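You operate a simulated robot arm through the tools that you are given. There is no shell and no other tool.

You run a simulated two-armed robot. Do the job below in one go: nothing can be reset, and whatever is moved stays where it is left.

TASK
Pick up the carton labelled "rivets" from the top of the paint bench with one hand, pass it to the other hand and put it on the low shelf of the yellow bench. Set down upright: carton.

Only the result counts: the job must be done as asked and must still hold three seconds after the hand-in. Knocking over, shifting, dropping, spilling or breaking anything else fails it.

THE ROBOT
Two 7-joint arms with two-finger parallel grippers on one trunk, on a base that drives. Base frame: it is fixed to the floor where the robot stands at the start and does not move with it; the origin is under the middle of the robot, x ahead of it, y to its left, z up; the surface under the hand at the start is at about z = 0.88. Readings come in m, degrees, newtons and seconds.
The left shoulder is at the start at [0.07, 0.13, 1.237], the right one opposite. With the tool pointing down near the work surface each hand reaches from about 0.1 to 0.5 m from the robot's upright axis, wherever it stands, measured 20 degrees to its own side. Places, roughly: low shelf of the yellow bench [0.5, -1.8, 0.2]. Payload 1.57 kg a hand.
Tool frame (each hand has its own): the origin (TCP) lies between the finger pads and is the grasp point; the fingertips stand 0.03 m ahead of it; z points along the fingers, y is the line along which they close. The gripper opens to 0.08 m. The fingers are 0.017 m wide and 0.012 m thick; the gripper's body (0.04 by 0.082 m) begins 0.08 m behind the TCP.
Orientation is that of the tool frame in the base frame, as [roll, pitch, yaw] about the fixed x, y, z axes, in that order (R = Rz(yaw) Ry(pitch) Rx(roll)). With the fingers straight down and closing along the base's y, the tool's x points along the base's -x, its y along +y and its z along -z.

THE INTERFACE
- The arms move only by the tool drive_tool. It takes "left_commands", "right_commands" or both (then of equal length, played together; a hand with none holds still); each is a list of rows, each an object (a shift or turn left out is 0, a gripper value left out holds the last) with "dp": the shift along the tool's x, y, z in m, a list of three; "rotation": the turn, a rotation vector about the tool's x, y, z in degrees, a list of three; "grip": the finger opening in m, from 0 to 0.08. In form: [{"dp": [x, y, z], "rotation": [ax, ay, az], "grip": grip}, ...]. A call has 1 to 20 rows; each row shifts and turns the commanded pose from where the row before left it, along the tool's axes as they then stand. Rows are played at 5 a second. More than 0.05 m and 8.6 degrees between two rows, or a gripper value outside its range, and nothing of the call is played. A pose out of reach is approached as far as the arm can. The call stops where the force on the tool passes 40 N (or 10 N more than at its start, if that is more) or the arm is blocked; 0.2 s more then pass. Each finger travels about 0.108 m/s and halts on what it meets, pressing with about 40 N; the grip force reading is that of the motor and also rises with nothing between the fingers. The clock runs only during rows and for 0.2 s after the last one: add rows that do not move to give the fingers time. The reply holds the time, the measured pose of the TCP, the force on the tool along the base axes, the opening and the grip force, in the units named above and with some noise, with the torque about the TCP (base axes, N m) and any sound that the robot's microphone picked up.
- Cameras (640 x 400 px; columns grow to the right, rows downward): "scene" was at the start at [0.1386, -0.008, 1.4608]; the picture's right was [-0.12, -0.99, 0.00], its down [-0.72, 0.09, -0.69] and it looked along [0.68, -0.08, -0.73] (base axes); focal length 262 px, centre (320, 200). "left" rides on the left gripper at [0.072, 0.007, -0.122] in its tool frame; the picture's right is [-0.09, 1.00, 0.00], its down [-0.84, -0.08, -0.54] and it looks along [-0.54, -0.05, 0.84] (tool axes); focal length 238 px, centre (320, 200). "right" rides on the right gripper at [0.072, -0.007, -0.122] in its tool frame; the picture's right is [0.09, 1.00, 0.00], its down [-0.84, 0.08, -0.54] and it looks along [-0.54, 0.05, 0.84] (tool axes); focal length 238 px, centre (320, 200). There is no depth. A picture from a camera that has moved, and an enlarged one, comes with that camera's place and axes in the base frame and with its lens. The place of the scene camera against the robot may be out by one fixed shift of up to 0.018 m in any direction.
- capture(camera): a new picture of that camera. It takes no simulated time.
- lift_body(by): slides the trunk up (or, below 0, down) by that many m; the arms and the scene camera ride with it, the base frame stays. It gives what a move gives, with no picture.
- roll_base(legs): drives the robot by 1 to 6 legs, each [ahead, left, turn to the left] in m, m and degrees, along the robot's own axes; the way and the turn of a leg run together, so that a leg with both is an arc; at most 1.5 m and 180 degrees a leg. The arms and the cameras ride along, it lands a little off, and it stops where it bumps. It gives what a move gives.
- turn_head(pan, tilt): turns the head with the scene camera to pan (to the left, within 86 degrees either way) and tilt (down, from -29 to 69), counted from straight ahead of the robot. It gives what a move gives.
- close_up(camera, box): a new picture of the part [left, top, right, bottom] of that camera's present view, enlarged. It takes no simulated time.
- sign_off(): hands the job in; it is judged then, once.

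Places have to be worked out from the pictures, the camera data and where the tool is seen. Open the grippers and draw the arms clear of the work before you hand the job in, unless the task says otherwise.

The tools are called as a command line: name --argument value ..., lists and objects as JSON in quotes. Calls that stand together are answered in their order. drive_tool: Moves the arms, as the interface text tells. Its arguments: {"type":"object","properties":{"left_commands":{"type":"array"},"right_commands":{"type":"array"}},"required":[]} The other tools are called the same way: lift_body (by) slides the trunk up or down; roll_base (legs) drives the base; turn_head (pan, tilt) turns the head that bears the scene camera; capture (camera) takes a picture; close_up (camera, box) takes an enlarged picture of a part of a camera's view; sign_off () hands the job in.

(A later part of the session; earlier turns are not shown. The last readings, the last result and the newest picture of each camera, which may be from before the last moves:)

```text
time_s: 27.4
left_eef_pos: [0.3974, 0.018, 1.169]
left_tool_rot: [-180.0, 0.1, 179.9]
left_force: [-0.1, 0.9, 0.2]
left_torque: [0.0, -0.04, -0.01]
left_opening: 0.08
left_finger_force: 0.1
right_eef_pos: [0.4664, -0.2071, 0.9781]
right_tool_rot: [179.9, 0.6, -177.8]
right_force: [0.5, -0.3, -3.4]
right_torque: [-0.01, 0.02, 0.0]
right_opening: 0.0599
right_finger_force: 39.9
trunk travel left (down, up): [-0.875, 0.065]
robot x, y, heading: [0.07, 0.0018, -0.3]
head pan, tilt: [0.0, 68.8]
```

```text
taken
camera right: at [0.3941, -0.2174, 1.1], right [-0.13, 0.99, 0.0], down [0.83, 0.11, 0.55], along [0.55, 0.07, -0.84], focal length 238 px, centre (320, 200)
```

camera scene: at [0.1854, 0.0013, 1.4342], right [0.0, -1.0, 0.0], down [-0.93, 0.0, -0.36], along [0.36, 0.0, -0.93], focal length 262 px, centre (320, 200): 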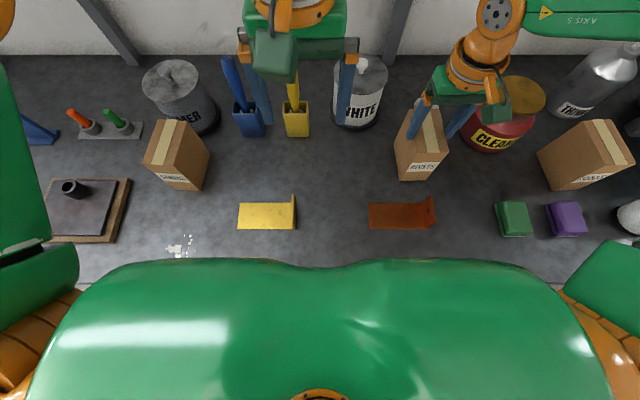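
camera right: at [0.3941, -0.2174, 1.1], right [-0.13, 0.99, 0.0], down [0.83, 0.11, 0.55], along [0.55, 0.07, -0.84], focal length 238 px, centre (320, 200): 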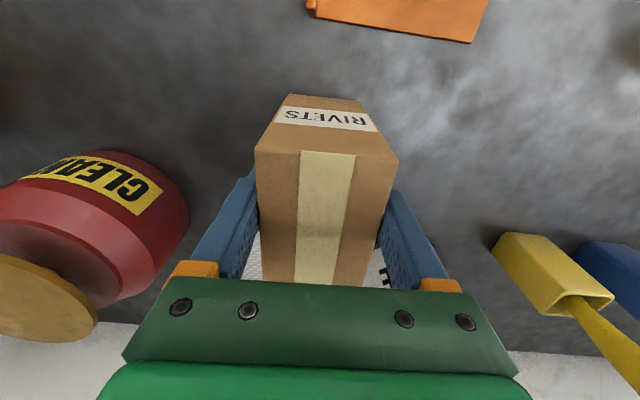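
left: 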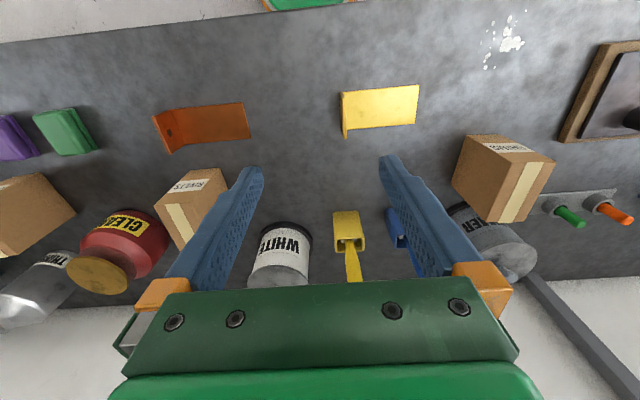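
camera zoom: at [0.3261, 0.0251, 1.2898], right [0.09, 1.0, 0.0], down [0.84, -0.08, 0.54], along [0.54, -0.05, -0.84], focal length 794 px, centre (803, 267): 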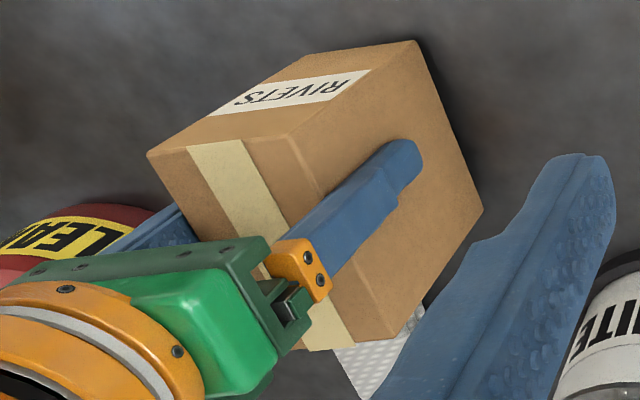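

This time the carton came up with the hand (about 1 cm, load −3.4 N). I'll keep lifting slowly, 4 mm per row, and check again.

drive_tool --right_commands '[{"dp": [0, 0, -0.004]}, {"dp": [0, 0, -0.004]}, {"dp": [0, 0, -0.004]}, {"dp": [0, 0, -0.004]}, {"dp": [0, 0, -0.004]}, {"dp": [0, 0, 0]}]'

capture --camera "right"

close_up --camera "left" --box '[110, 120, 240, 240]'

```text
time_s: 28.8
left_eef_pos: [0.3971, 0.0195, 1.1682]
left_tool_rot: [180.0, -0.1, 179.9]
left_force: [0.1, -0.2, -0.1]
left_torque: [-0.01, 0.02, 0.0]
left_opening: 0.08
left_finger_force: 0.1
right_eef_pos: [0.4668, -0.2091, 0.9981]
right_tool_rot: [179.9, 0.5, -177.7]
right_force: [0.8, 0.5, -3.6]
right_torque: [-0.03, 0.04, 0.02]
right_opening: 0.0596
right_finger_force: 39.9
trunk travel left (down, up): [-0.875, 0.065]
robot x, y, heading: [0.0723, 0.0023, -0.0]
head pan, tilt: [0.0, 68.8]
```

```text
taken
camera right: at [0.3936, -0.2175, 1.12], right [-0.13, 0.99, 0.0], down [0.83, 0.11, 0.55], along [0.54, 0.07, -0.84], focal length 238 px, centre (320, 200)
```

right: 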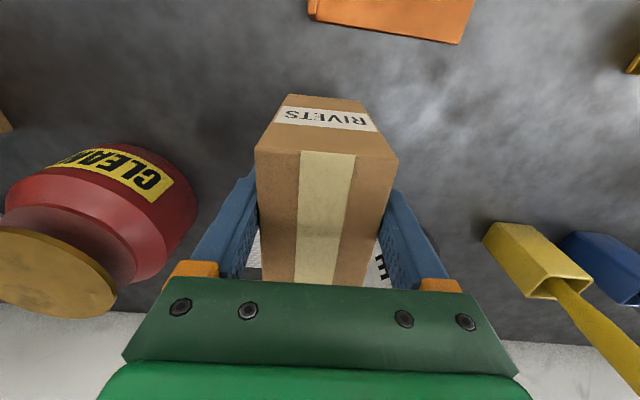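

```text
3.33 times, centred on (175, 180) of left
camera zoom: at [0.326, 0.0252, 1.2898], right [0.09, 1.0, 0.0], down [0.84, -0.08, 0.54], along [0.54, -0.05, -0.84], focal length 794 px, centre (803, 267)
```

zoom: 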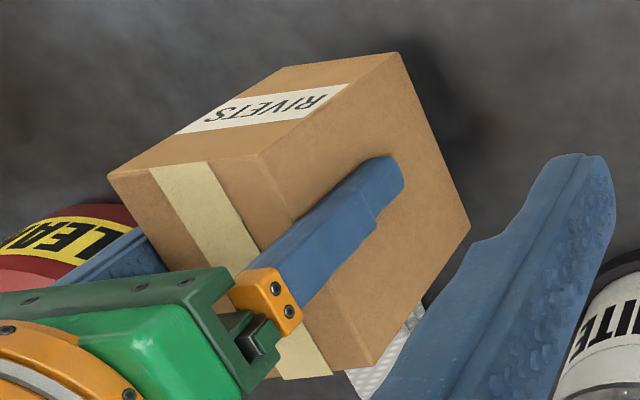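

The carton stays at the same spot in the hand camera, so it is held without slipping. I'll continue raising slowly to about z≈1.1.

drive_tool --right_commands '[{"dp": [0, 0, -0.004]}, {"dp": [0, 0, -0.005]}, {"dp": [0, 0, -0.006]}, {"dp": [0, 0, -0.006]}, {"dp": [0, 0, -0.006]}, {"dp": [0, 0, -0.006]}, {"dp": [0, 0, -0.006]}, {"dp": [0, 0, -0.006]}, {"dp": [0, 0, -0.006]}, {"dp": [0, 0, -0.006]}, {"dp": [0, 0, -0.006]}, {"dp": [0, 0, -0.006]}, {"dp": [0, 0, -0.006]}, {"dp": [0, 0, -0.006]}, {"dp": [0, 0, -0.006]}, {"dp": [0, 0, -0.006]}, {"dp": [0, 0, -0.005]}, {"dp": [0, 0, -0.004]}, {"dp": [0, 0, 0]}]'

capture --camera "right"

capture --camera "left"

```text
time_s: 32.8
left_eef_pos: [0.3985, 0.0194, 1.1689]
left_tool_rot: [-179.9, 0.0, 180.0]
left_force: [0.6, -0.1, 0.1]
left_torque: [-0.01, 0.01, 0.0]
left_opening: 0.0797
left_finger_force: 0.0
right_eef_pos: [0.4647, -0.2082, 1.1002]
right_tool_rot: [-180.0, 0.6, -177.7]
right_force: [-0.1, 1.0, -3.1]
right_torque: [-0.01, 0.02, 0.03]
right_opening: 0.0599
right_finger_force: 40.2
trunk travel left (down, up): [-0.875, 0.065]
robot x, y, heading: [0.0683, -0.0011, 0.3]
head pan, tilt: [0.0, 68.8]
```

```text
taken
camera right: at [0.3927, -0.2177, 1.2219], right [-0.13, 0.99, 0.0], down [0.83, 0.11, 0.55], along [0.55, 0.07, -0.84], focal length 238 px, centre (320, 200)
```

right: 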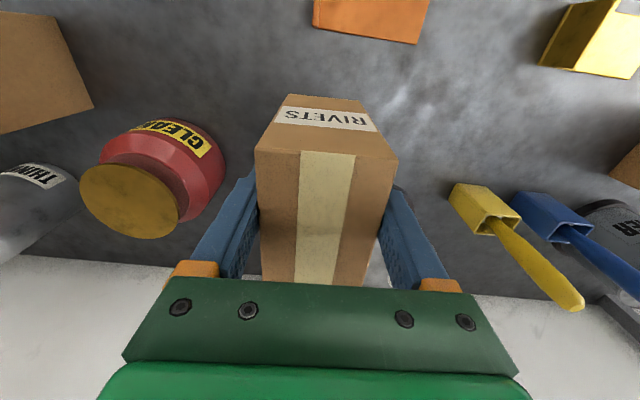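

```text
taken
camera left: at [0.326, 0.0252, 1.2898], right [0.09, 1.0, 0.0], down [0.84, -0.08, 0.54], along [0.54, -0.05, -0.84], focal length 238 px, centre (320, 200)
```

left: 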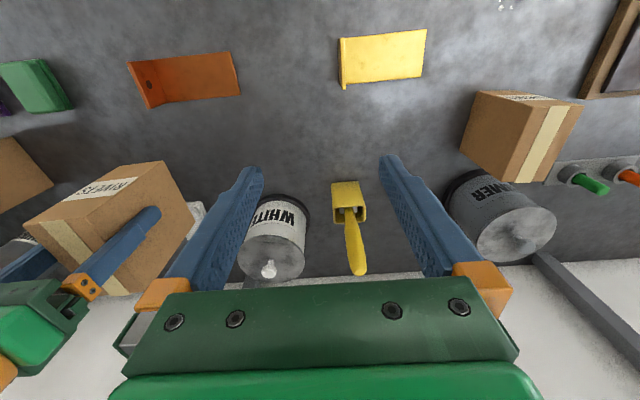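

The carton rides firmly at z≈1.10 with ~3.3 N of load, about 0.35 kg. Before backing off, I'll check the floor behind me on the left and right with the head.

turn_head --pan 86 --tilt 30

capture --camera "scene"

turn_head --pan -86 --tilt 40

capture --camera "scene"

```text
time_s: 34.4
left_eef_pos: [0.398, 0.0186, 1.168]
left_tool_rot: [-180.0, 0.0, 179.8]
left_force: [0.0, 0.1, -0.3]
left_torque: [-0.02, -0.01, -0.01]
left_opening: 0.0797
left_finger_force: 0.0
right_eef_pos: [0.4645, -0.2097, 1.1001]
right_tool_rot: [179.9, 0.5, -177.8]
right_force: [0.5, 0.2, -3.2]
right_torque: [-0.01, 0.08, 0.01]
right_opening: 0.0599
right_finger_force: 40.5
trunk travel left (down, up): [-0.875, 0.065]
robot x, y, heading: [0.0668, -0.0005, 0.1]
head pan, tilt: [85.9, 30.0]
```

```text
taken
camera scene: at [0.1365, 0.0912, 1.4857], right [1.0, -0.07, 0.0], down [-0.04, -0.5, -0.87], along [0.06, 0.86, -0.5], focal length 262 px, centre (320, 200)
```

scene: 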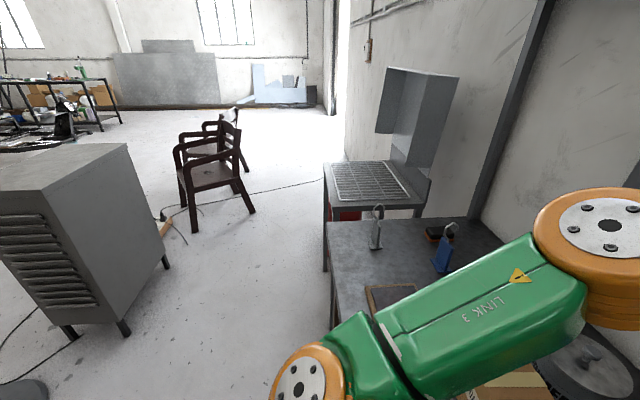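

```text
time_s: 37.0
left_eef_pos: [0.3988, 0.0192, 1.1681]
left_tool_rot: [-180.0, -0.1, 179.9]
left_force: [-0.1, 0.4, 0.1]
left_torque: [-0.02, 0.02, 0.01]
left_opening: 0.0799
left_finger_force: 0.1
right_eef_pos: [0.4654, -0.2096, 1.0993]
right_tool_rot: [179.9, 0.5, -177.7]
right_force: [0.1, 0.1, -2.8]
right_torque: [0.0, 0.04, 0.0]
right_opening: 0.0598
right_finger_force: 40.0
trunk travel left (down, up): [-0.875, 0.065]
robot x, y, heading: [0.071, -0.0009, -0.1]
head pan, tilt: [-85.9, 40.0]
```

```text
taken
camera scene: at [0.1359, -0.0838, 1.4703], right [-1.0, -0.07, 0.0], down [-0.05, 0.64, -0.77], along [0.05, -0.76, -0.64], focal length 262 px, centre (320, 200)
```

scene: 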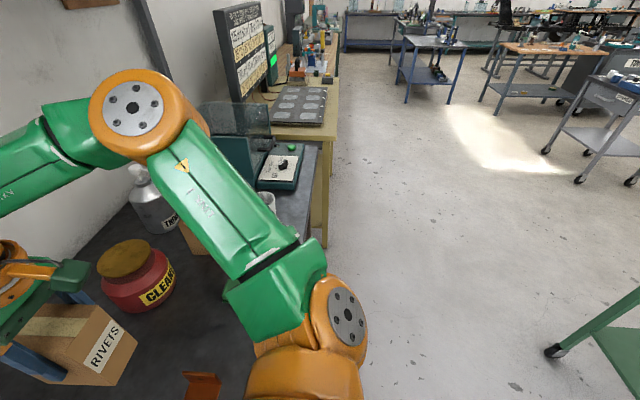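

Behind me there is a green cart at x≈−1.05 (y≈−0.7) and a grey heater at about (−1, 1.1); the yellow bench's near front leg is at about (0.17, −1.32). There is a ~1.2 m aisle, so I'll back off by 0.2 m first and check that the carton stays put.

roll_base --legs '[[-0.2, 0, 0]]'

capture --camera "right"

```text
time_s: 38.6
left_eef_pos: [0.2013, 0.0201, 1.1665]
left_tool_rot: [180.0, -0.3, -179.9]
left_force: [-0.7, 0.2, -0.5]
left_torque: [-0.02, 0.03, 0.01]
left_opening: 0.0799
left_finger_force: 0.0
right_eef_pos: [0.2693, -0.2082, 1.0988]
right_tool_rot: [180.0, 0.3, -177.5]
right_force: [1.0, 0.5, -4.5]
right_torque: [-0.01, 0.09, 0.0]
right_opening: 0.0597
right_finger_force: 39.4
trunk travel left (down, up): [-0.875, 0.065]
robot x, y, heading: [-0.1298, 0.0015, -0.0]
head pan, tilt: [-85.9, 40.0]
```

```text
taken
camera right: at [0.1976, -0.2173, 1.2205], right [-0.13, 0.99, 0.0], down [0.83, 0.11, 0.55], along [0.54, 0.07, -0.84], focal length 238 px, centre (320, 200)
```

right: 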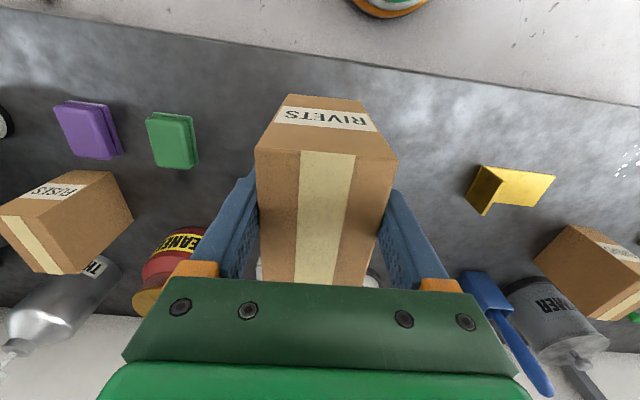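

The carton is steady in the grip. I'll back another 0.25 m and then look toward the yellow bench.

roll_base --legs '[[-0.25, 0, 0]]'

turn_head --pan -65 --tilt 30

capture --camera "scene"

capture --camera "right"

```text
time_s: 40.4
left_eef_pos: [-0.0472, 0.0198, 1.1673]
left_tool_rot: [179.9, -0.2, -179.9]
left_force: [0.6, -0.6, 0.3]
left_torque: [-0.01, -0.03, -0.03]
left_opening: 0.0803
left_finger_force: 0.1
right_eef_pos: [0.0202, -0.2078, 1.0987]
right_tool_rot: [-180.0, 0.4, -177.6]
right_force: [-0.1, 0.3, -3.5]
right_torque: [0.01, 0.08, 0.01]
right_opening: 0.0595
right_finger_force: 39.9
trunk travel left (down, up): [-0.875, 0.065]
robot x, y, heading: [-0.3745, -0.0004, 0.1]
head pan, tilt: [-85.9, 40.0]
```

```text
time_s: 41.2
left_eef_pos: [-0.0532, 0.0191, 1.168]
left_tool_rot: [179.9, 0.0, -179.9]
left_force: [0.2, -0.3, -0.6]
left_torque: [0.01, 0.0, -0.01]
left_opening: 0.0799
left_finger_force: 0.0
right_eef_pos: [0.0153, -0.2081, 1.1002]
right_tool_rot: [-180.0, 0.6, -177.6]
right_force: [-0.3, -0.5, -3.8]
right_torque: [0.01, 0.05, -0.02]
right_opening: 0.0597
right_finger_force: 40.2
trunk travel left (down, up): [-0.875, 0.065]
robot x, y, heading: [-0.3803, 0.0006, 0.0]
head pan, tilt: [-65.0, 30.0]
```

```text
taken
camera scene: at [-0.2818, -0.0809, 1.4856], right [-0.91, -0.42, 0.0], down [-0.21, 0.45, -0.87], along [0.37, -0.78, -0.5], focal length 262 px, centre (320, 200)
```

scene: 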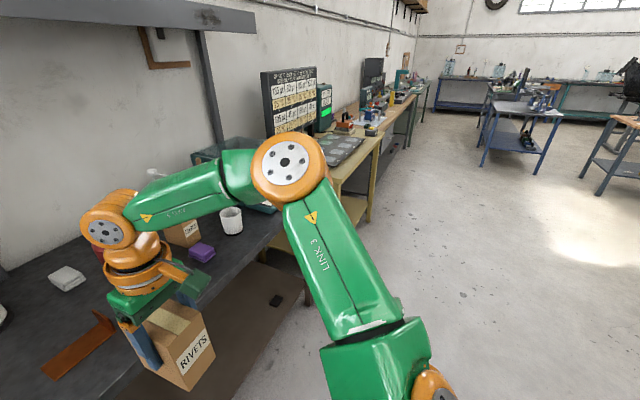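

```text
taken
camera right: at [-0.0567, -0.2172, 1.2219], right [-0.13, 0.99, 0.0], down [0.83, 0.11, 0.55], along [0.55, 0.07, -0.83], focal length 238 px, centre (320, 200)
```

right: 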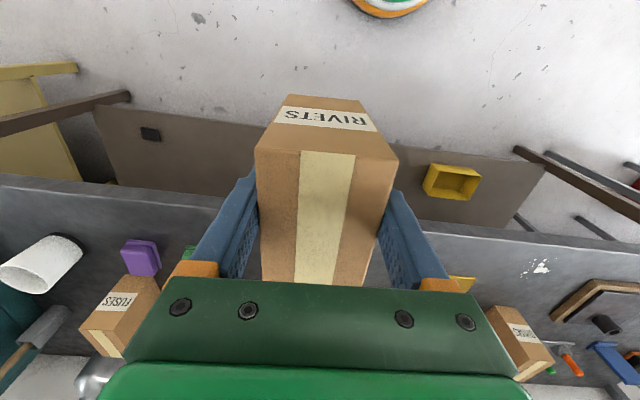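

The aisle to the right is clear, and the yellow bench starts at y≈−1.3 with a low shelf at the bottom. I'll slide right 0.9 m along the aisle and look again.

roll_base --legs '[[0, -0.9, 0]]'

turn_head --pan -55 --tilt 45

capture --camera "scene"

capture --camera "right"

```text
time_s: 46.0
left_eef_pos: [-0.0555, -0.8882, 1.167]
left_tool_rot: [-179.8, 0.0, 179.4]
left_force: [0.1, 0.6, -0.2]
left_torque: [-0.01, 0.02, -0.02]
left_opening: 0.0801
left_finger_force: 0.1
right_eef_pos: [0.0104, -1.1159, 1.1003]
right_tool_rot: [-179.9, 0.6, -178.1]
right_force: [0.5, 0.0, -4.0]
right_torque: [-0.06, 0.05, 0.05]
right_opening: 0.0596
right_finger_force: 39.8
trunk travel left (down, up): [-0.875, 0.065]
robot x, y, heading: [-0.3822, -0.9044, -0.5]
head pan, tilt: [-65.0, 30.0]
```

```text
time_s: 46.8
left_eef_pos: [-0.055, -0.8894, 1.1682]
left_tool_rot: [-180.0, 0.0, 179.4]
left_force: [0.2, 0.1, 0.2]
left_torque: [-0.02, 0.02, -0.03]
left_opening: 0.0798
left_finger_force: 0.1
right_eef_pos: [0.0096, -1.1169, 1.1004]
right_tool_rot: [-180.0, 0.4, -178.3]
right_force: [0.4, 0.0, -3.9]
right_torque: [0.0, 0.06, 0.01]
right_opening: 0.0597
right_finger_force: 39.8
trunk travel left (down, up): [-0.875, 0.065]
robot x, y, heading: [-0.3851, -0.9038, -0.6]
head pan, tilt: [-55.0, 45.0]
```

```text
taken
camera scene: at [-0.2775, -0.9716, 1.4631], right [-0.83, -0.56, 0.0], down [-0.4, 0.58, -0.71], along [0.4, -0.58, -0.71], focal length 262 px, centre (320, 200)
```

scene: 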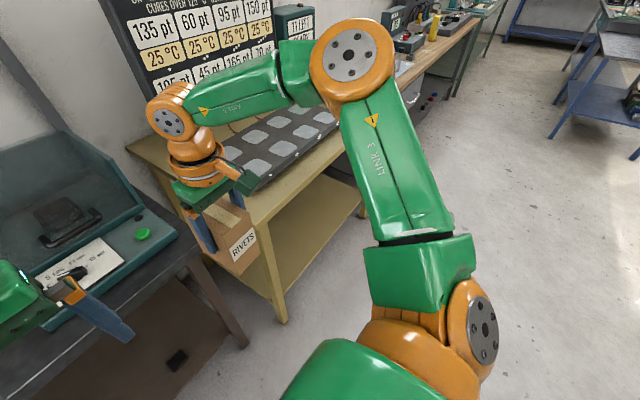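

```text
taken
camera right: at [-0.0627, -1.1257, 1.2217], right [-0.12, 0.99, 0.0], down [0.83, 0.1, 0.55], along [0.55, 0.07, -0.84], focal length 238 px, centre (320, 200)
```

right: 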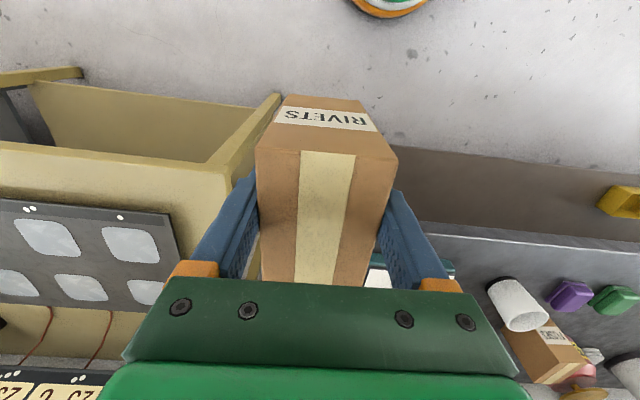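

The yellow bench has its top at z≈0.8 and an open low shelf with its front edge at x≈0.19, spanning y≈−1.3 to −2.2. Here in the aisle there is room for the hand-over, so first I'll move the empty left hand aside to the left.

drive_tool --left_commands '[{"dp": [0, 0.02, 0], "grip": 0.08}, {"dp": [0, 0.03, 0]}, {"dp": [0, 0.03, 0]}, {"dp": [0, 0.03, 0]}, {"dp": [0, 0.03, 0]}, {"dp": [0, 0.03, 0]}, {"dp": [0, 0.03, 0]}, {"dp": [0, 0.02, 0]}, {"dp": [0, 0, 0]}]'

turn_head --pan 0 --tilt 40

capture --camera "scene"

```text
time_s: 48.8
left_eef_pos: [-0.0526, -0.6688, 1.1688]
left_tool_rot: [180.0, 0.0, 179.4]
left_force: [0.6, -0.4, -0.7]
left_torque: [0.03, -0.03, 0.02]
left_opening: 0.0799
left_finger_force: 0.0
right_eef_pos: [0.0102, -1.1189, 1.0984]
right_tool_rot: [180.0, 0.5, -178.2]
right_force: [0.3, -0.3, -2.8]
right_torque: [-0.01, 0.02, 0.0]
right_opening: 0.0597
right_finger_force: 39.8
trunk travel left (down, up): [-0.875, 0.065]
robot x, y, heading: [-0.3832, -0.9057, -0.6]
head pan, tilt: [-55.0, 45.0]
```

```text
time_s: 50.0
left_eef_pos: [-0.052, -0.6688, 1.1678]
left_tool_rot: [179.9, 0.0, 179.4]
left_force: [-0.1, 0.1, -0.8]
left_torque: [0.0, -0.01, 0.0]
left_opening: 0.0797
left_finger_force: 0.0
right_eef_pos: [0.0101, -1.1176, 1.1006]
right_tool_rot: [-180.0, 0.5, -178.3]
right_force: [0.3, -0.8, -2.7]
right_torque: [0.01, 0.07, 0.0]
right_opening: 0.0599
right_finger_force: 40.0
trunk travel left (down, up): [-0.875, 0.065]
robot x, y, heading: [-0.3868, -0.9052, -0.7]
head pan, tilt: [0.0, 40.0]
```

```text
taken
camera scene: at [-0.2385, -0.9053, 1.4702], right [-0.01, -1.0, 0.0], down [-0.64, 0.01, -0.77], along [0.77, -0.01, -0.64], focal length 262 px, centre (320, 200)
```

scene: 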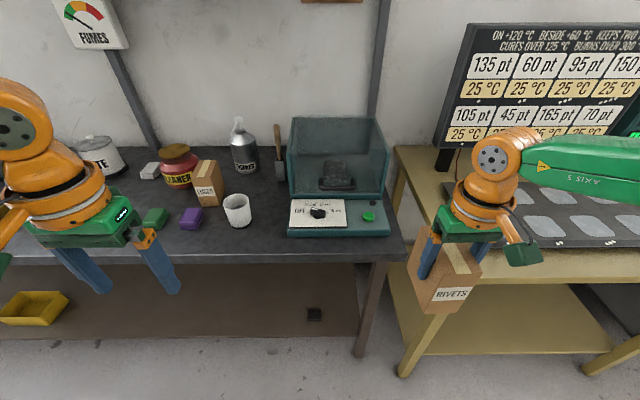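

The yellow bench's open low shelf is visible on the right. Now I'll bring the carton in the right hand to the middle in front of me, slowly, about (0.385 ahead, y −0.03 relative to the robot).

drive_tool --right_commands '[{"dp": [0, 0.006, 0]}, {"dp": [0.0005, 0.01, -0.001]}, {"dp": [0.0005, 0.013, -0.001]}, {"dp": [0.0005, 0.014, -0.001]}, {"dp": [0.0005, 0.014, -0.001]}, {"dp": [0.0005, 0.014, -0.001]}, {"dp": [0.0005, 0.014, -0.001]}, {"dp": [0.0005, 0.014, -0.001]}, {"dp": [0.0005, 0.014, -0.001]}, {"dp": [0.0005, 0.014, -0.001]}, {"dp": [0.0005, 0.014, -0.001]}, {"dp": [0.0005, 0.014, 0]}, {"dp": [0.0005, 0.012, 0]}, {"dp": [0, 0.01, 0]}, {"dp": [0, 0.006, 0]}, {"dp": [0, 0, 0]}]'

capture --camera "right"

capture --camera "scene"

```text
time_s: 53.4
left_eef_pos: [-0.0525, -0.6685, 1.1683]
left_tool_rot: [180.0, 0.1, 179.3]
left_force: [-0.8, 0.4, -0.4]
left_torque: [0.0, 0.01, 0.01]
left_opening: 0.08
left_finger_force: 0.1
right_eef_pos: [-0.0462, -1.0064, 1.1086]
right_tool_rot: [179.9, 0.6, -178.3]
right_force: [0.0, 0.0, -4.1]
right_torque: [0.01, 0.05, 0.02]
right_opening: 0.0597
right_finger_force: 39.9
right hand out of reach, approached as far as the arm can: row 7, 8, 9, 10, 11, 12, 13, 14, 15
trunk travel left (down, up): [-0.875, 0.065]
robot x, y, heading: [-0.3853, -0.9032, -0.6]
head pan, tilt: [0.0, 40.0]
```

```text
taken
camera right: at [-0.1197, -1.0156, 1.2291], right [-0.12, 0.99, 0.0], down [0.83, 0.1, 0.55], along [0.55, 0.07, -0.83], focal length 238 px, centre (320, 200)
```

right: 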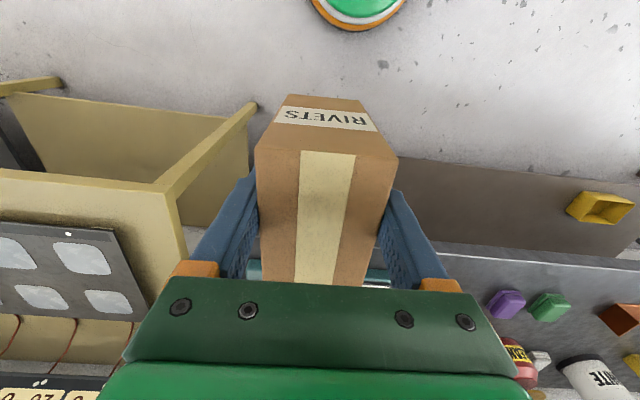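

```text
taken
camera scene: at [-0.2386, -0.9049, 1.4703], right [-0.01, -1.0, 0.0], down [-0.64, 0.01, -0.77], along [0.77, -0.01, -0.64], focal length 262 px, centre (320, 200)
```

scene: 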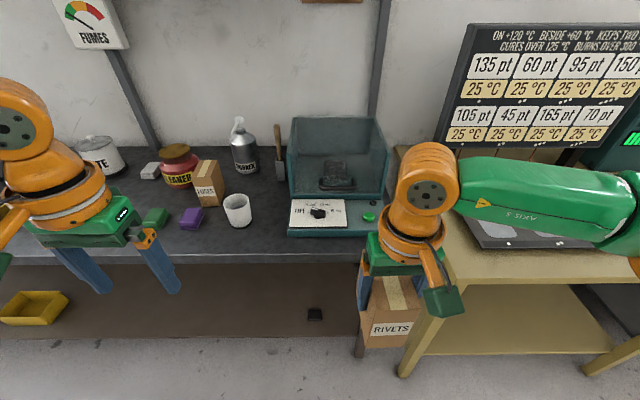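

The right hand can't cross further than about (0.34, −0.10) relative to me, so I'll hand over there. I'll pull it back 1.4 cm for margin and turn the carton 60° clockwise so the left hand can come in from the left along the carton's long side.

drive_tool --right_commands '[{"dp": [0.007, 0, 0]}, {"dp": [0.007, 0, 0]}, {"rotation": [0, 0, 3]}, {"rotation": [0, 0, 5]}, {"rotation": [0, 0, 5]}, {"rotation": [0, 0, 5]}, {"rotation": [0, 0, 5]}, {"rotation": [0, 0, 5]}, {"rotation": [0, 0, 5]}, {"rotation": [0, 0, 5]}, {"rotation": [0, 0, 5]}, {"rotation": [0, 0, 5]}, {"rotation": [0, 0, 5]}, {"rotation": [0, 0, 4]}, {"rotation": [0, 0, 3]}, {"dp": [0, 0, 0]}]'

capture --camera "right"

capture --camera "scene"

```text
time_s: 56.8
left_eef_pos: [-0.0521, -0.6687, 1.1685]
left_tool_rot: [180.0, 0.0, 179.4]
left_force: [-0.5, 0.4, -0.9]
left_torque: [0.02, 0.01, -0.01]
left_opening: 0.0798
left_finger_force: 0.1
right_eef_pos: [-0.0609, -1.007, 1.1068]
right_tool_rot: [179.4, 0.3, 121.7]
right_force: [-0.2, -0.5, -3.4]
right_torque: [0.01, 0.04, -0.01]
right_opening: 0.0597
right_finger_force: 40.7
trunk travel left (down, up): [-0.875, 0.065]
robot x, y, heading: [-0.3857, -0.9068, -0.7]
head pan, tilt: [0.0, 40.0]
```

```text
taken
camera right: at [-0.1057, -0.9489, 1.2293], right [0.8, 0.6, 0.01], down [0.5, -0.67, 0.55], along [0.33, -0.43, -0.84], focal length 238 px, centre (320, 200)
```

right: 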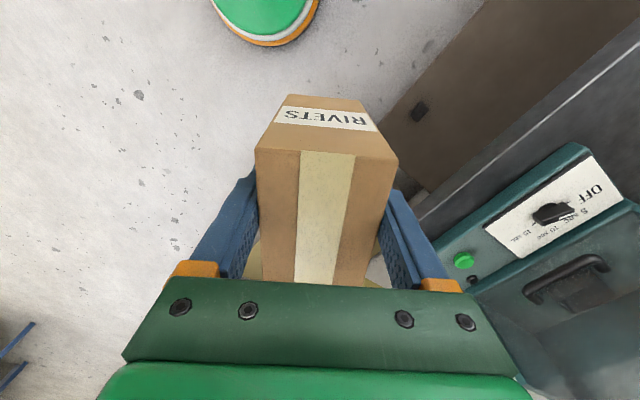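

```text
taken
camera scene: at [-0.2387, -0.905, 1.4703], right [-0.01, -1.0, 0.0], down [-0.64, 0.01, -0.77], along [0.77, -0.01, -0.64], focal length 262 px, centre (320, 200)
```

scene: 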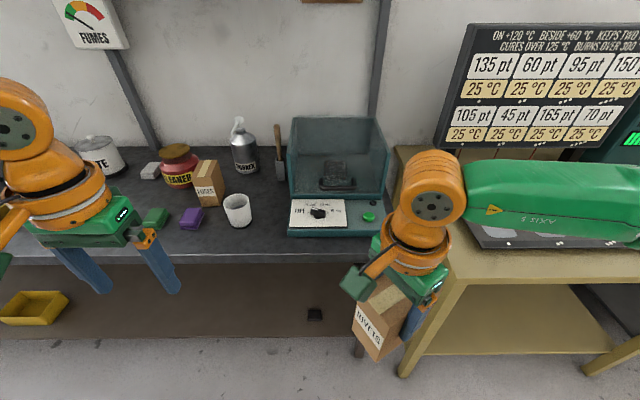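

The carton is turned (hand yaw 121.7°) and still firmly held; its long axis now points along (0.53, −0.85). I'll turn the left hand to match: first the yaw, then tilt it to point 30° below horizontal, all in free space on my left.

drive_tool --left_commands '[{"rotation": [0, 0, 7.2]}, {"rotation": [0, 0, 7.2]}, {"rotation": [0, 0, 7.2]}, {"rotation": [0, 0, 7.2]}, {"rotation": [0, 0, 7.2]}, {"rotation": [0, 0, 7.2]}, {"rotation": [0, 0, 7.2]}, {"rotation": [0, 0, 7.3]}, {"dp": [0, 0, 0]}]'

drive_tool --left_commands '[{"rotation": [0, -6, 0]}, {"rotation": [0, -6, 0]}, {"rotation": [0, -6, 0]}, {"rotation": [0, -6, 0]}, {"rotation": [0, -6, 0]}, {"rotation": [0, -6, 0]}, {"rotation": [0, -6, 0]}, {"rotation": [0, -6, 0]}, {"rotation": [0, -6, 0]}, {"rotation": [0, -6, 0]}, {"dp": [0, 0, 0]}]'

capture --camera "left"

capture --camera "scene"

```text
time_s: 58.8
left_eef_pos: [-0.0829, -0.7096, 1.158]
left_tool_rot: [180.0, 0.0, 121.8]
left_force: [-0.3, 0.6, 0.1]
left_torque: [-0.01, 0.0, 0.02]
left_opening: 0.0802
left_finger_force: 0.0
left hand out of reach, approached as far as the arm can: row 6, 7, 8
right_eef_pos: [-0.0619, -1.0072, 1.1071]
right_tool_rot: [179.5, 0.3, 121.8]
right_force: [0.4, 0.1, -3.1]
right_torque: [0.04, 0.01, 0.02]
right_opening: 0.0595
right_finger_force: 39.9
trunk travel left (down, up): [-0.875, 0.065]
robot x, y, heading: [-0.3845, -0.9048, -0.9]
head pan, tilt: [0.0, 40.0]
```

```text
time_s: 61.2
left_eef_pos: [-0.1069, -0.7584, 1.1917]
left_tool_rot: [-179.7, 60.0, 122.0]
left_force: [-1.4, -0.1, 0.2]
left_torque: [-0.01, -0.03, 0.02]
left_opening: 0.0801
left_finger_force: 0.0
left hand out of reach, approached as far as the arm can: row 2, 3, 4, 5, 6, 7, 8, 9, 10
right_eef_pos: [-0.0618, -1.0071, 1.1069]
right_tool_rot: [179.5, 0.3, 121.8]
right_force: [-0.2, 0.3, -3.5]
right_torque: [0.01, 0.02, -0.02]
right_opening: 0.0596
right_finger_force: 40.1
trunk travel left (down, up): [-0.875, 0.065]
robot x, y, heading: [-0.3835, -0.9046, -0.3]
head pan, tilt: [0.0, 40.0]
```

```text
taken
camera left: at [-0.1756, -0.6347, 1.1916], right [0.87, 0.49, 0.08], down [-0.09, 0.0, 1.0], along [0.48, -0.87, 0.05], focal length 238 px, centre (320, 200)
```

left: 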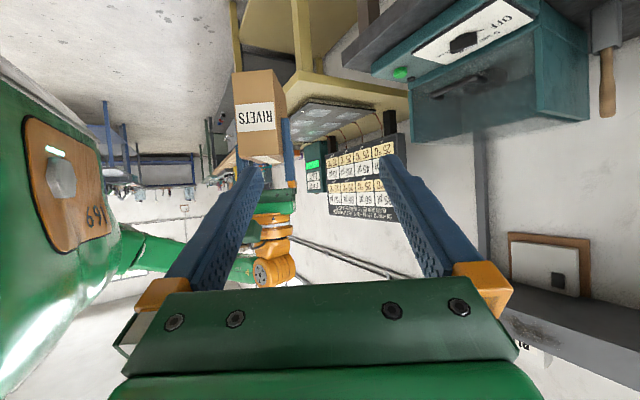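

```text
taken
camera scene: at [-0.2386, -0.9049, 1.4703], right [-0.01, -1.0, 0.0], down [-0.64, 0.01, -0.77], along [0.77, -0.01, -0.64], focal length 262 px, centre (320, 200)
```

scene: 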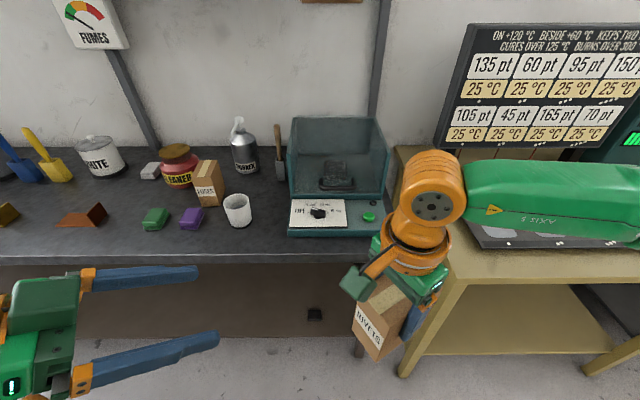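

The left hand now has the right orientation (pointing along (0.46, −0.73, −0.5)) and sits at (−0.107, −0.758, 1.192). I'll lower it to below the carton's bottom level so it can come up around the carton from underneath, staying away from my chest.

drive_tool --left_commands '[{"dp": [0.026, 0, 0.015]}, {"dp": [0.026, 0, 0.015]}, {"dp": [0.026, 0, 0.015]}, {"dp": [0.026, 0, 0.015]}, {"dp": [0.026, 0, 0.015]}, {"dp": [0.026, 0, 0.015]}, {"dp": [0.026, 0, 0.015]}, {"dp": [0.026, 0, 0.015]}, {"dp": [0, 0, 0]}]'

capture --camera "left"

capture --camera "scene"

```text
time_s: 63.2
left_eef_pos: [-0.105, -0.7592, 1.1925]
left_tool_rot: [-179.8, 60.0, 122.0]
left_force: [-0.1, 0.9, -0.7]
left_torque: [-0.02, 0.0, -0.03]
left_opening: 0.08
left_finger_force: 0.1
left hand out of reach, approached as far as the arm can: row 1, 2, 3, 4, 5, 6, 7, 8
right_eef_pos: [-0.0604, -1.0084, 1.1071]
right_tool_rot: [179.6, 0.3, 121.8]
right_force: [-0.5, -0.6, -4.1]
right_torque: [0.01, 0.06, -0.02]
right_opening: 0.0595
right_finger_force: 39.8
trunk travel left (down, up): [-0.875, 0.065]
robot x, y, heading: [-0.386, -0.9027, -0.4]
head pan, tilt: [0.0, 40.0]
```

```text
taken
camera left: at [-0.1747, -0.6354, 1.1917], right [0.87, 0.48, 0.08], down [-0.09, 0.0, 1.0], along [0.48, -0.87, 0.05], focal length 238 px, centre (320, 200)
```

left: 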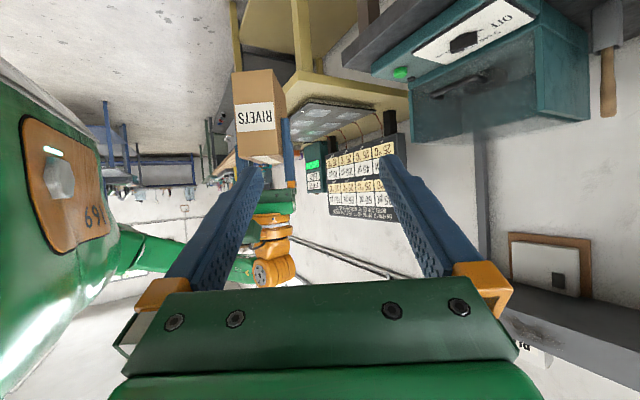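

```text
taken
camera scene: at [-0.2387, -0.905, 1.4703], right [-0.01, -1.0, 0.0], down [-0.64, 0.01, -0.77], along [0.77, -0.01, -0.64], focal length 262 px, centre (320, 200)
```

scene: 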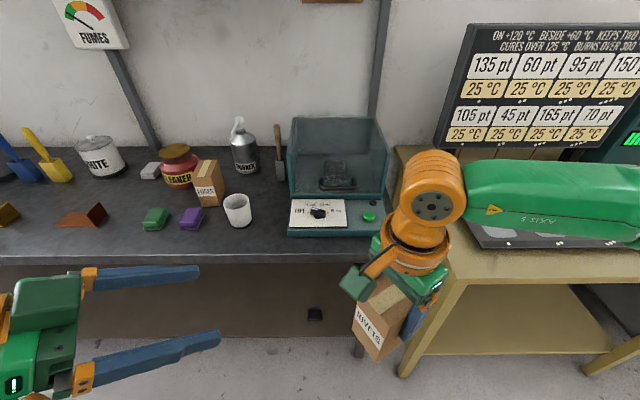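

The left hand can't move down in this posture; it looks like its wrist roll is at a limit. The gripper is symmetric, so I'll untilt it and turn it the other way round (by 180° counter-clockwise), which puts its camera on the upper side afterwards.

drive_tool --left_commands '[{"rotation": [0, 6, 0]}, {"rotation": [0, 6, 0]}, {"rotation": [0, 6, 0]}, {"rotation": [0, 6, 0]}, {"rotation": [0, 6, 0]}, {"rotation": [0, 6, 0]}, {"rotation": [0, 6, 0]}, {"rotation": [0, 6, 0]}, {"rotation": [0, 6, 0]}, {"rotation": [0, 6, 0]}, {"rotation": [0, 0, -7.5]}, {"rotation": [0, 0, -7.5]}, {"rotation": [0, 0, -7.5]}, {"rotation": [0, 0, -7.5]}, {"rotation": [0, 0, -7.5]}, {"rotation": [0, 0, -7.5]}, {"rotation": [0, 0, -7.5]}, {"rotation": [0, 0, -7.5]}, {"dp": [0, 0, 0]}]'

drive_tool --left_commands '[{"dp": [0, 0.02, 0], "rotation": [0, 0, -8]}, {"dp": [0, 0.02, 0], "rotation": [0, 0, -8]}, {"rotation": [0, 0, -8]}, {"rotation": [0, 0, -8]}, {"rotation": [0, 0, -8]}, {"rotation": [0, 0, -8]}, {"rotation": [0, 0, -8]}, {"rotation": [0, 0, -8]}, {"rotation": [0, 0, -8]}, {"rotation": [0, 0, -8]}, {"rotation": [0, 0, -8]}, {"rotation": [0, 0, -8]}, {"rotation": [0, 0, -8]}, {"rotation": [0, 0, -8]}, {"rotation": [0, 0, -8]}, {"dp": [0, 0, 0]}]'

capture --camera "scene"

```text
time_s: 67.2
left_eef_pos: [-0.106, -0.7585, 1.1921]
left_tool_rot: [180.0, 0.0, -178.3]
left_force: [0.3, -0.2, -0.4]
left_torque: [0.05, 0.0, -0.01]
left_opening: 0.08
left_finger_force: 0.0
right_eef_pos: [-0.0617, -1.0078, 1.1068]
right_tool_rot: [179.5, 0.3, 121.8]
right_force: [-0.3, 0.4, -2.6]
right_torque: [0.05, 0.01, 0.0]
right_opening: 0.0599
right_finger_force: 40.1
trunk travel left (down, up): [-0.875, 0.065]
robot x, y, heading: [-0.3865, -0.9033, -0.9]
head pan, tilt: [0.0, 40.0]
```

```text
time_s: 70.6
left_eef_pos: [-0.1096, -0.719, 1.1922]
left_tool_rot: [180.0, 0.0, -58.2]
left_force: [0.1, -0.3, 0.3]
left_torque: [0.06, 0.0, -0.01]
left_opening: 0.0803
left_finger_force: 0.1
right_eef_pos: [-0.0616, -1.0079, 1.1079]
right_tool_rot: [179.5, 0.3, 121.8]
right_force: [-0.1, -0.7, -3.2]
right_torque: [0.05, 0.03, -0.01]
right_opening: 0.0596
right_finger_force: 39.9
trunk travel left (down, up): [-0.875, 0.065]
robot x, y, heading: [-0.382, -0.9023, -0.8]
head pan, tilt: [0.0, 40.0]
```

```text
taken
camera scene: at [-0.2387, -0.905, 1.4703], right [-0.01, -1.0, 0.0], down [-0.64, 0.01, -0.77], along [0.77, -0.01, -0.64], focal length 262 px, centre (320, 200)
```

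scene: 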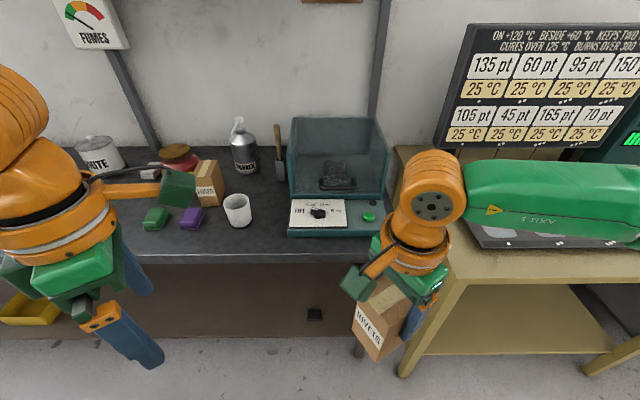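

The flip worked without hitting limits (left yaw −58.2°, camera now toward the front-right). I'll move the left hand further left and lower before tilting it to horizontal, so it keeps clear of the right hand.

drive_tool --left_commands '[{"dp": [-0.0113, -0.0119, 0.0237]}, {"dp": [-0.0113, -0.0119, 0.0237]}, {"dp": [-0.0113, -0.0119, 0.0237]}, {"dp": [-0.0113, -0.0119, 0.0237]}, {"dp": [-0.0113, -0.0119, 0.0237]}, {"dp": [-0.0113, -0.0119, 0.0237]}, {"dp": [0, 0, 0]}]'

drive_tool --left_commands '[{"dp": [0.0285, 0, -0.0019], "rotation": [0, 7.5, 0]}, {"dp": [0.0285, 0, -0.0019], "rotation": [0, 7.5, 0]}, {"dp": [0.0285, 0, -0.0019], "rotation": [0, 7.5, 0]}, {"dp": [0.0285, 0, -0.0019], "rotation": [0, 7.5, 0]}, {"dp": [0.0285, 0, -0.0019], "rotation": [0, 7.5, 0]}, {"dp": [0.0285, 0, -0.0019], "rotation": [0, 7.5, 0]}, {"dp": [0, 0, 0]}]'

capture --camera "scene"

capture --camera "left"

```text
time_s: 72.2
left_eef_pos: [-0.0847, -0.6219, 1.0499]
left_tool_rot: [180.0, -0.1, -58.4]
left_force: [0.3, 0.0, 0.8]
left_torque: [-0.01, 0.02, -0.01]
left_opening: 0.0798
left_finger_force: 0.1
right_eef_pos: [-0.0613, -1.0078, 1.1078]
right_tool_rot: [179.5, 0.4, 121.9]
right_force: [0.7, 0.0, -3.8]
right_torque: [0.04, -0.01, -0.02]
right_opening: 0.0599
right_finger_force: 40.1
trunk travel left (down, up): [-0.875, 0.065]
robot x, y, heading: [-0.3834, -0.9023, -0.5]
head pan, tilt: [0.0, 40.0]
```

```text
time_s: 73.8
left_eef_pos: [-0.0031, -0.7556, 1.1136]
left_tool_rot: [179.7, -45.0, -58.1]
left_force: [-0.6, 0.7, -0.3]
left_torque: [-0.01, 0.0, 0.02]
left_opening: 0.08
left_finger_force: 0.0
right_eef_pos: [-0.0613, -1.0081, 1.1079]
right_tool_rot: [179.5, 0.3, 121.8]
right_force: [-0.6, 0.4, -2.8]
right_torque: [0.02, 0.03, 0.03]
right_opening: 0.0598
right_finger_force: 39.9
trunk travel left (down, up): [-0.875, 0.065]
robot x, y, heading: [-0.3858, -0.908, -0.6]
head pan, tilt: [0.0, 40.0]
```

```text
taken
camera scene: at [-0.2387, -0.9049, 1.4703], right [-0.01, -1.0, 0.0], down [-0.64, 0.01, -0.77], along [0.77, -0.01, -0.64], focal length 262 px, centre (320, 200)
```

scene: 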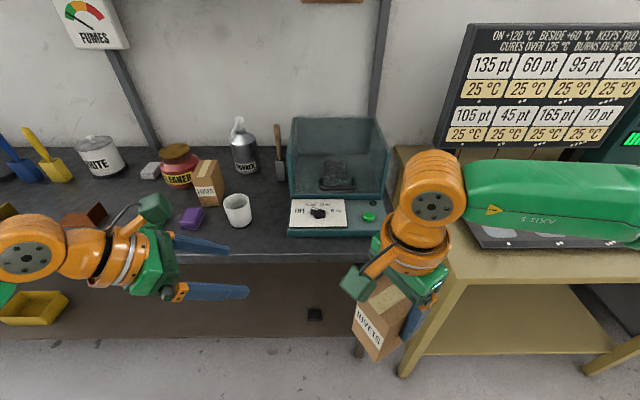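

```text
taken
camera left: at [-0.0278, -0.7291, 1.2514], right [-0.88, -0.47, -0.06], down [-0.45, 0.87, -0.21], along [0.15, -0.16, -0.98], focal length 238 px, centre (320, 200)
```

left: 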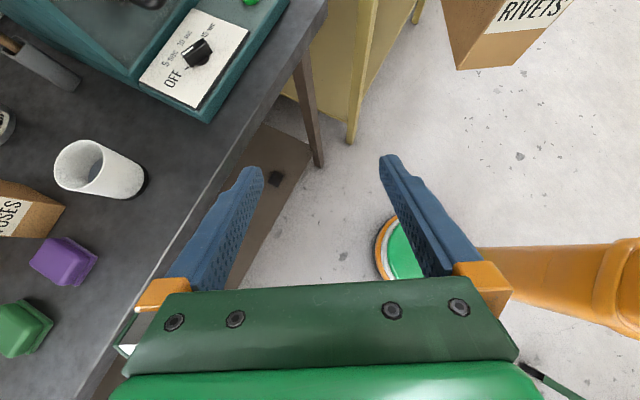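

45° of tilt is reached with no limit. I'll tilt the remaining 45° about the TCP, to bring the left fingers horizontal.

drive_tool --left_commands '[{"rotation": [0, 7.5, 0]}, {"rotation": [0, 7.5, 0]}, {"rotation": [0, 7.5, 0]}, {"rotation": [0, 7.5, 0]}, {"rotation": [0, 7.5, 0]}, {"rotation": [0, 7.5, 0]}, {"dp": [0, 0, 0]}]'

capture --camera "scene"

capture --camera "left"

```text
time_s: 75.4
left_eef_pos: [-0.0027, -0.754, 1.1146]
left_tool_rot: [60.6, -90.0, 61.0]
left_force: [0.4, -0.3, -0.2]
left_torque: [-0.01, 0.0, 0.02]
left_opening: 0.0803
left_finger_force: 0.0
right_eef_pos: [-0.0623, -1.0076, 1.1064]
right_tool_rot: [179.5, 0.4, 121.8]
right_force: [0.1, 0.9, -4.4]
right_torque: [0.01, 0.03, -0.01]
right_opening: 0.0593
right_finger_force: 40.0
trunk travel left (down, up): [-0.875, 0.065]
robot x, y, heading: [-0.3822, -0.9024, -0.5]
head pan, tilt: [0.0, 40.0]
```

```text
taken
camera scene: at [-0.2387, -0.9051, 1.4703], right [-0.01, -1.0, 0.0], down [-0.64, 0.01, -0.77], along [0.77, -0.01, -0.64], focal length 262 px, centre (320, 200)
```

scene: 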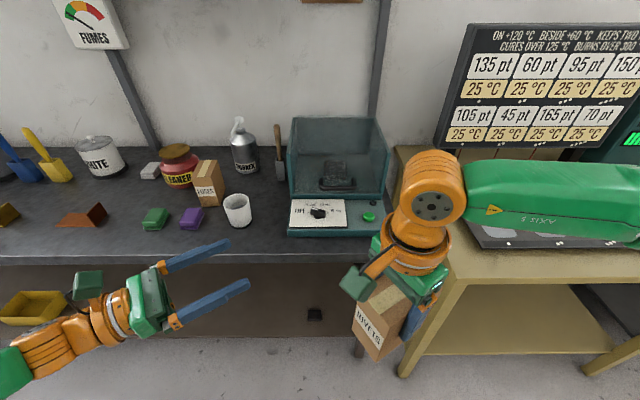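

```text
taken
camera left: at [-0.0734, -0.6548, 1.1859], right [-0.85, -0.52, -0.09], down [-0.22, 0.5, -0.84], along [0.48, -0.69, -0.54], focal length 238 px, centre (320, 200)
```

left: 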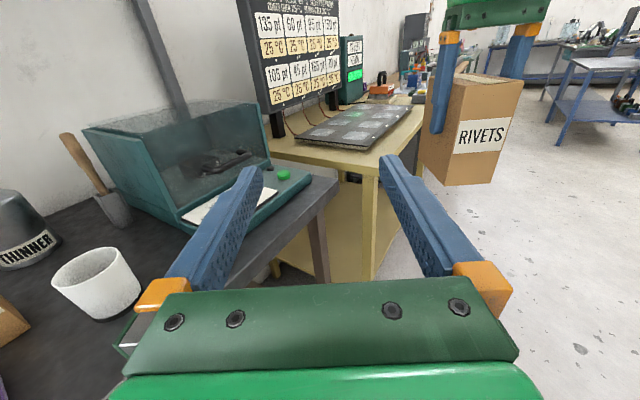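

The left hand is now horizontal, pointing straight at the label side, and its camera sees the carton well. I'll zoom in to measure the carton's place relative to the left hand.

close_up --camera "left" --box '[390, 20, 550, 200]'

```text
2.22 times, centred on (470, 110) of left
camera zoom: at [-0.0734, -0.6548, 1.1859], right [-0.85, -0.52, -0.09], down [-0.22, 0.5, -0.84], along [0.48, -0.69, -0.54], focal length 530 px, centre (-13, 400)
```

zoom: 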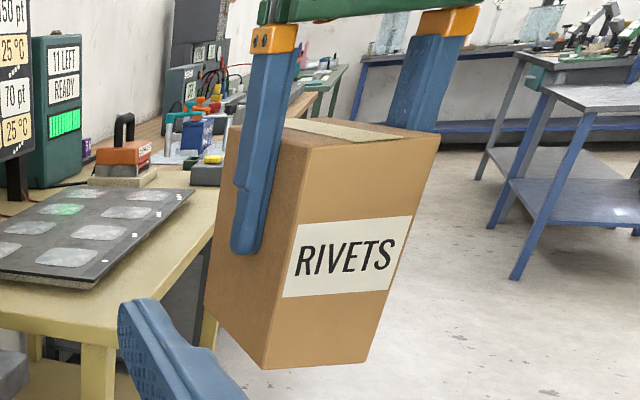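

The measurements agree with the hand readings: the carton's bottom is at z≈1.019, its top at 1.14, and its label face centre at about (−0.082, −0.977). To keep the left wrist away from my chest, I'll first shift the carton 7 cm forward-right with the right hand.

drive_tool --right_commands '[{"dp": [-0.004, 0.001, 0]}, {"dp": [-0.008, 0.001, 0]}, {"dp": [-0.01, 0.0012, 0]}, {"dp": [-0.01, 0.0013, 0]}, {"dp": [-0.01, 0.0013, 0]}, {"dp": [-0.01, 0.0013, 0]}, {"dp": [-0.01, 0.0013, 0]}, {"dp": [-0.007, 0.0012, 0]}, {"dp": [-0.004, 0, 0]}, {"dp": [0, 0, 0]}, {"dp": [0, 0, 0]}]'

drive_tool --left_commands '[{"dp": [-0.02, 0, 0]}, {"dp": [-0.02, 0, 0]}, {"dp": [-0.018, 0, 0]}, {"dp": [0, 0.02, 0.01]}, {"dp": [0, 0.025, 0.015]}, {"dp": [0, 0.025, 0.015]}, {"dp": [0, 0.025, 0.015]}, {"dp": [0, 0, 0]}]'

capture --camera "left"

capture --camera "scene"

```text
time_s: 77.8
left_eef_pos: [-0.0035, -0.7547, 1.114]
left_tool_rot: [102.0, -90.0, 19.9]
left_force: [0.1, -0.4, 0.8]
left_torque: [-0.02, 0.02, -0.01]
left_opening: 0.0799
left_finger_force: 0.1
right_eef_pos: [-0.0142, -1.0644, 1.1081]
right_tool_rot: [179.5, 0.4, 121.8]
right_force: [-0.5, 0.3, -3.5]
right_torque: [0.02, -0.01, -0.01]
right_opening: 0.0599
right_finger_force: 40.1
trunk travel left (down, up): [-0.875, 0.065]
robot x, y, heading: [-0.3804, -0.9029, -0.6]
head pan, tilt: [0.0, 40.0]
```

```text
time_s: 79.6
left_eef_pos: [-0.055, -0.8519, 1.0564]
left_tool_rot: [66.0, -90.0, 55.8]
left_force: [0.6, -0.6, 0.2]
left_torque: [0.0, -0.02, -0.01]
left_opening: 0.08
left_finger_force: 0.1
right_eef_pos: [-0.014, -1.0643, 1.1079]
right_tool_rot: [179.5, 0.3, 121.8]
right_force: [-0.6, -0.3, -2.8]
right_torque: [0.0, 0.05, 0.0]
right_opening: 0.0597
right_finger_force: 40.4
trunk travel left (down, up): [-0.875, 0.065]
robot x, y, heading: [-0.3852, -0.9021, -0.8]
head pan, tilt: [0.0, 40.0]
```

```text
taken
camera left: at [-0.1252, -0.7521, 1.1277], right [-0.85, -0.52, -0.09], down [-0.22, 0.5, -0.84], along [0.48, -0.69, -0.54], focal length 238 px, centre (320, 200)
```

left: 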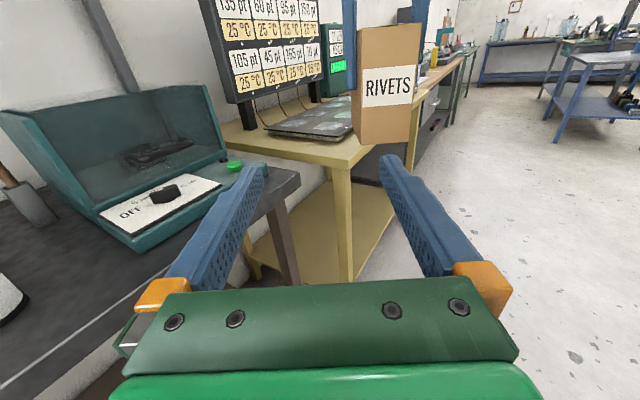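

```text
taken
camera scene: at [-0.2386, -0.905, 1.4703], right [-0.01, -1.0, 0.0], down [-0.64, 0.01, -0.77], along [0.77, -0.01, -0.64], focal length 262 px, centre (320, 200)
```

scene: 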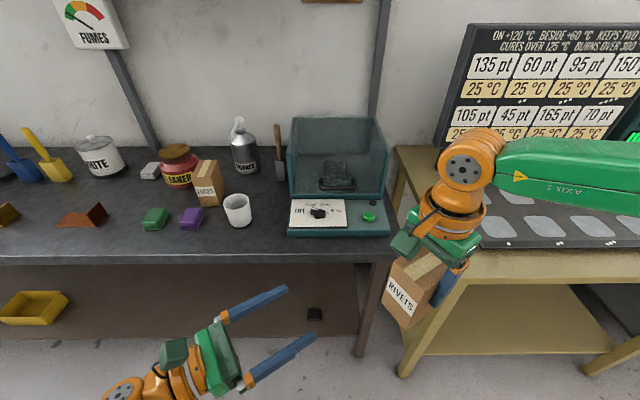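

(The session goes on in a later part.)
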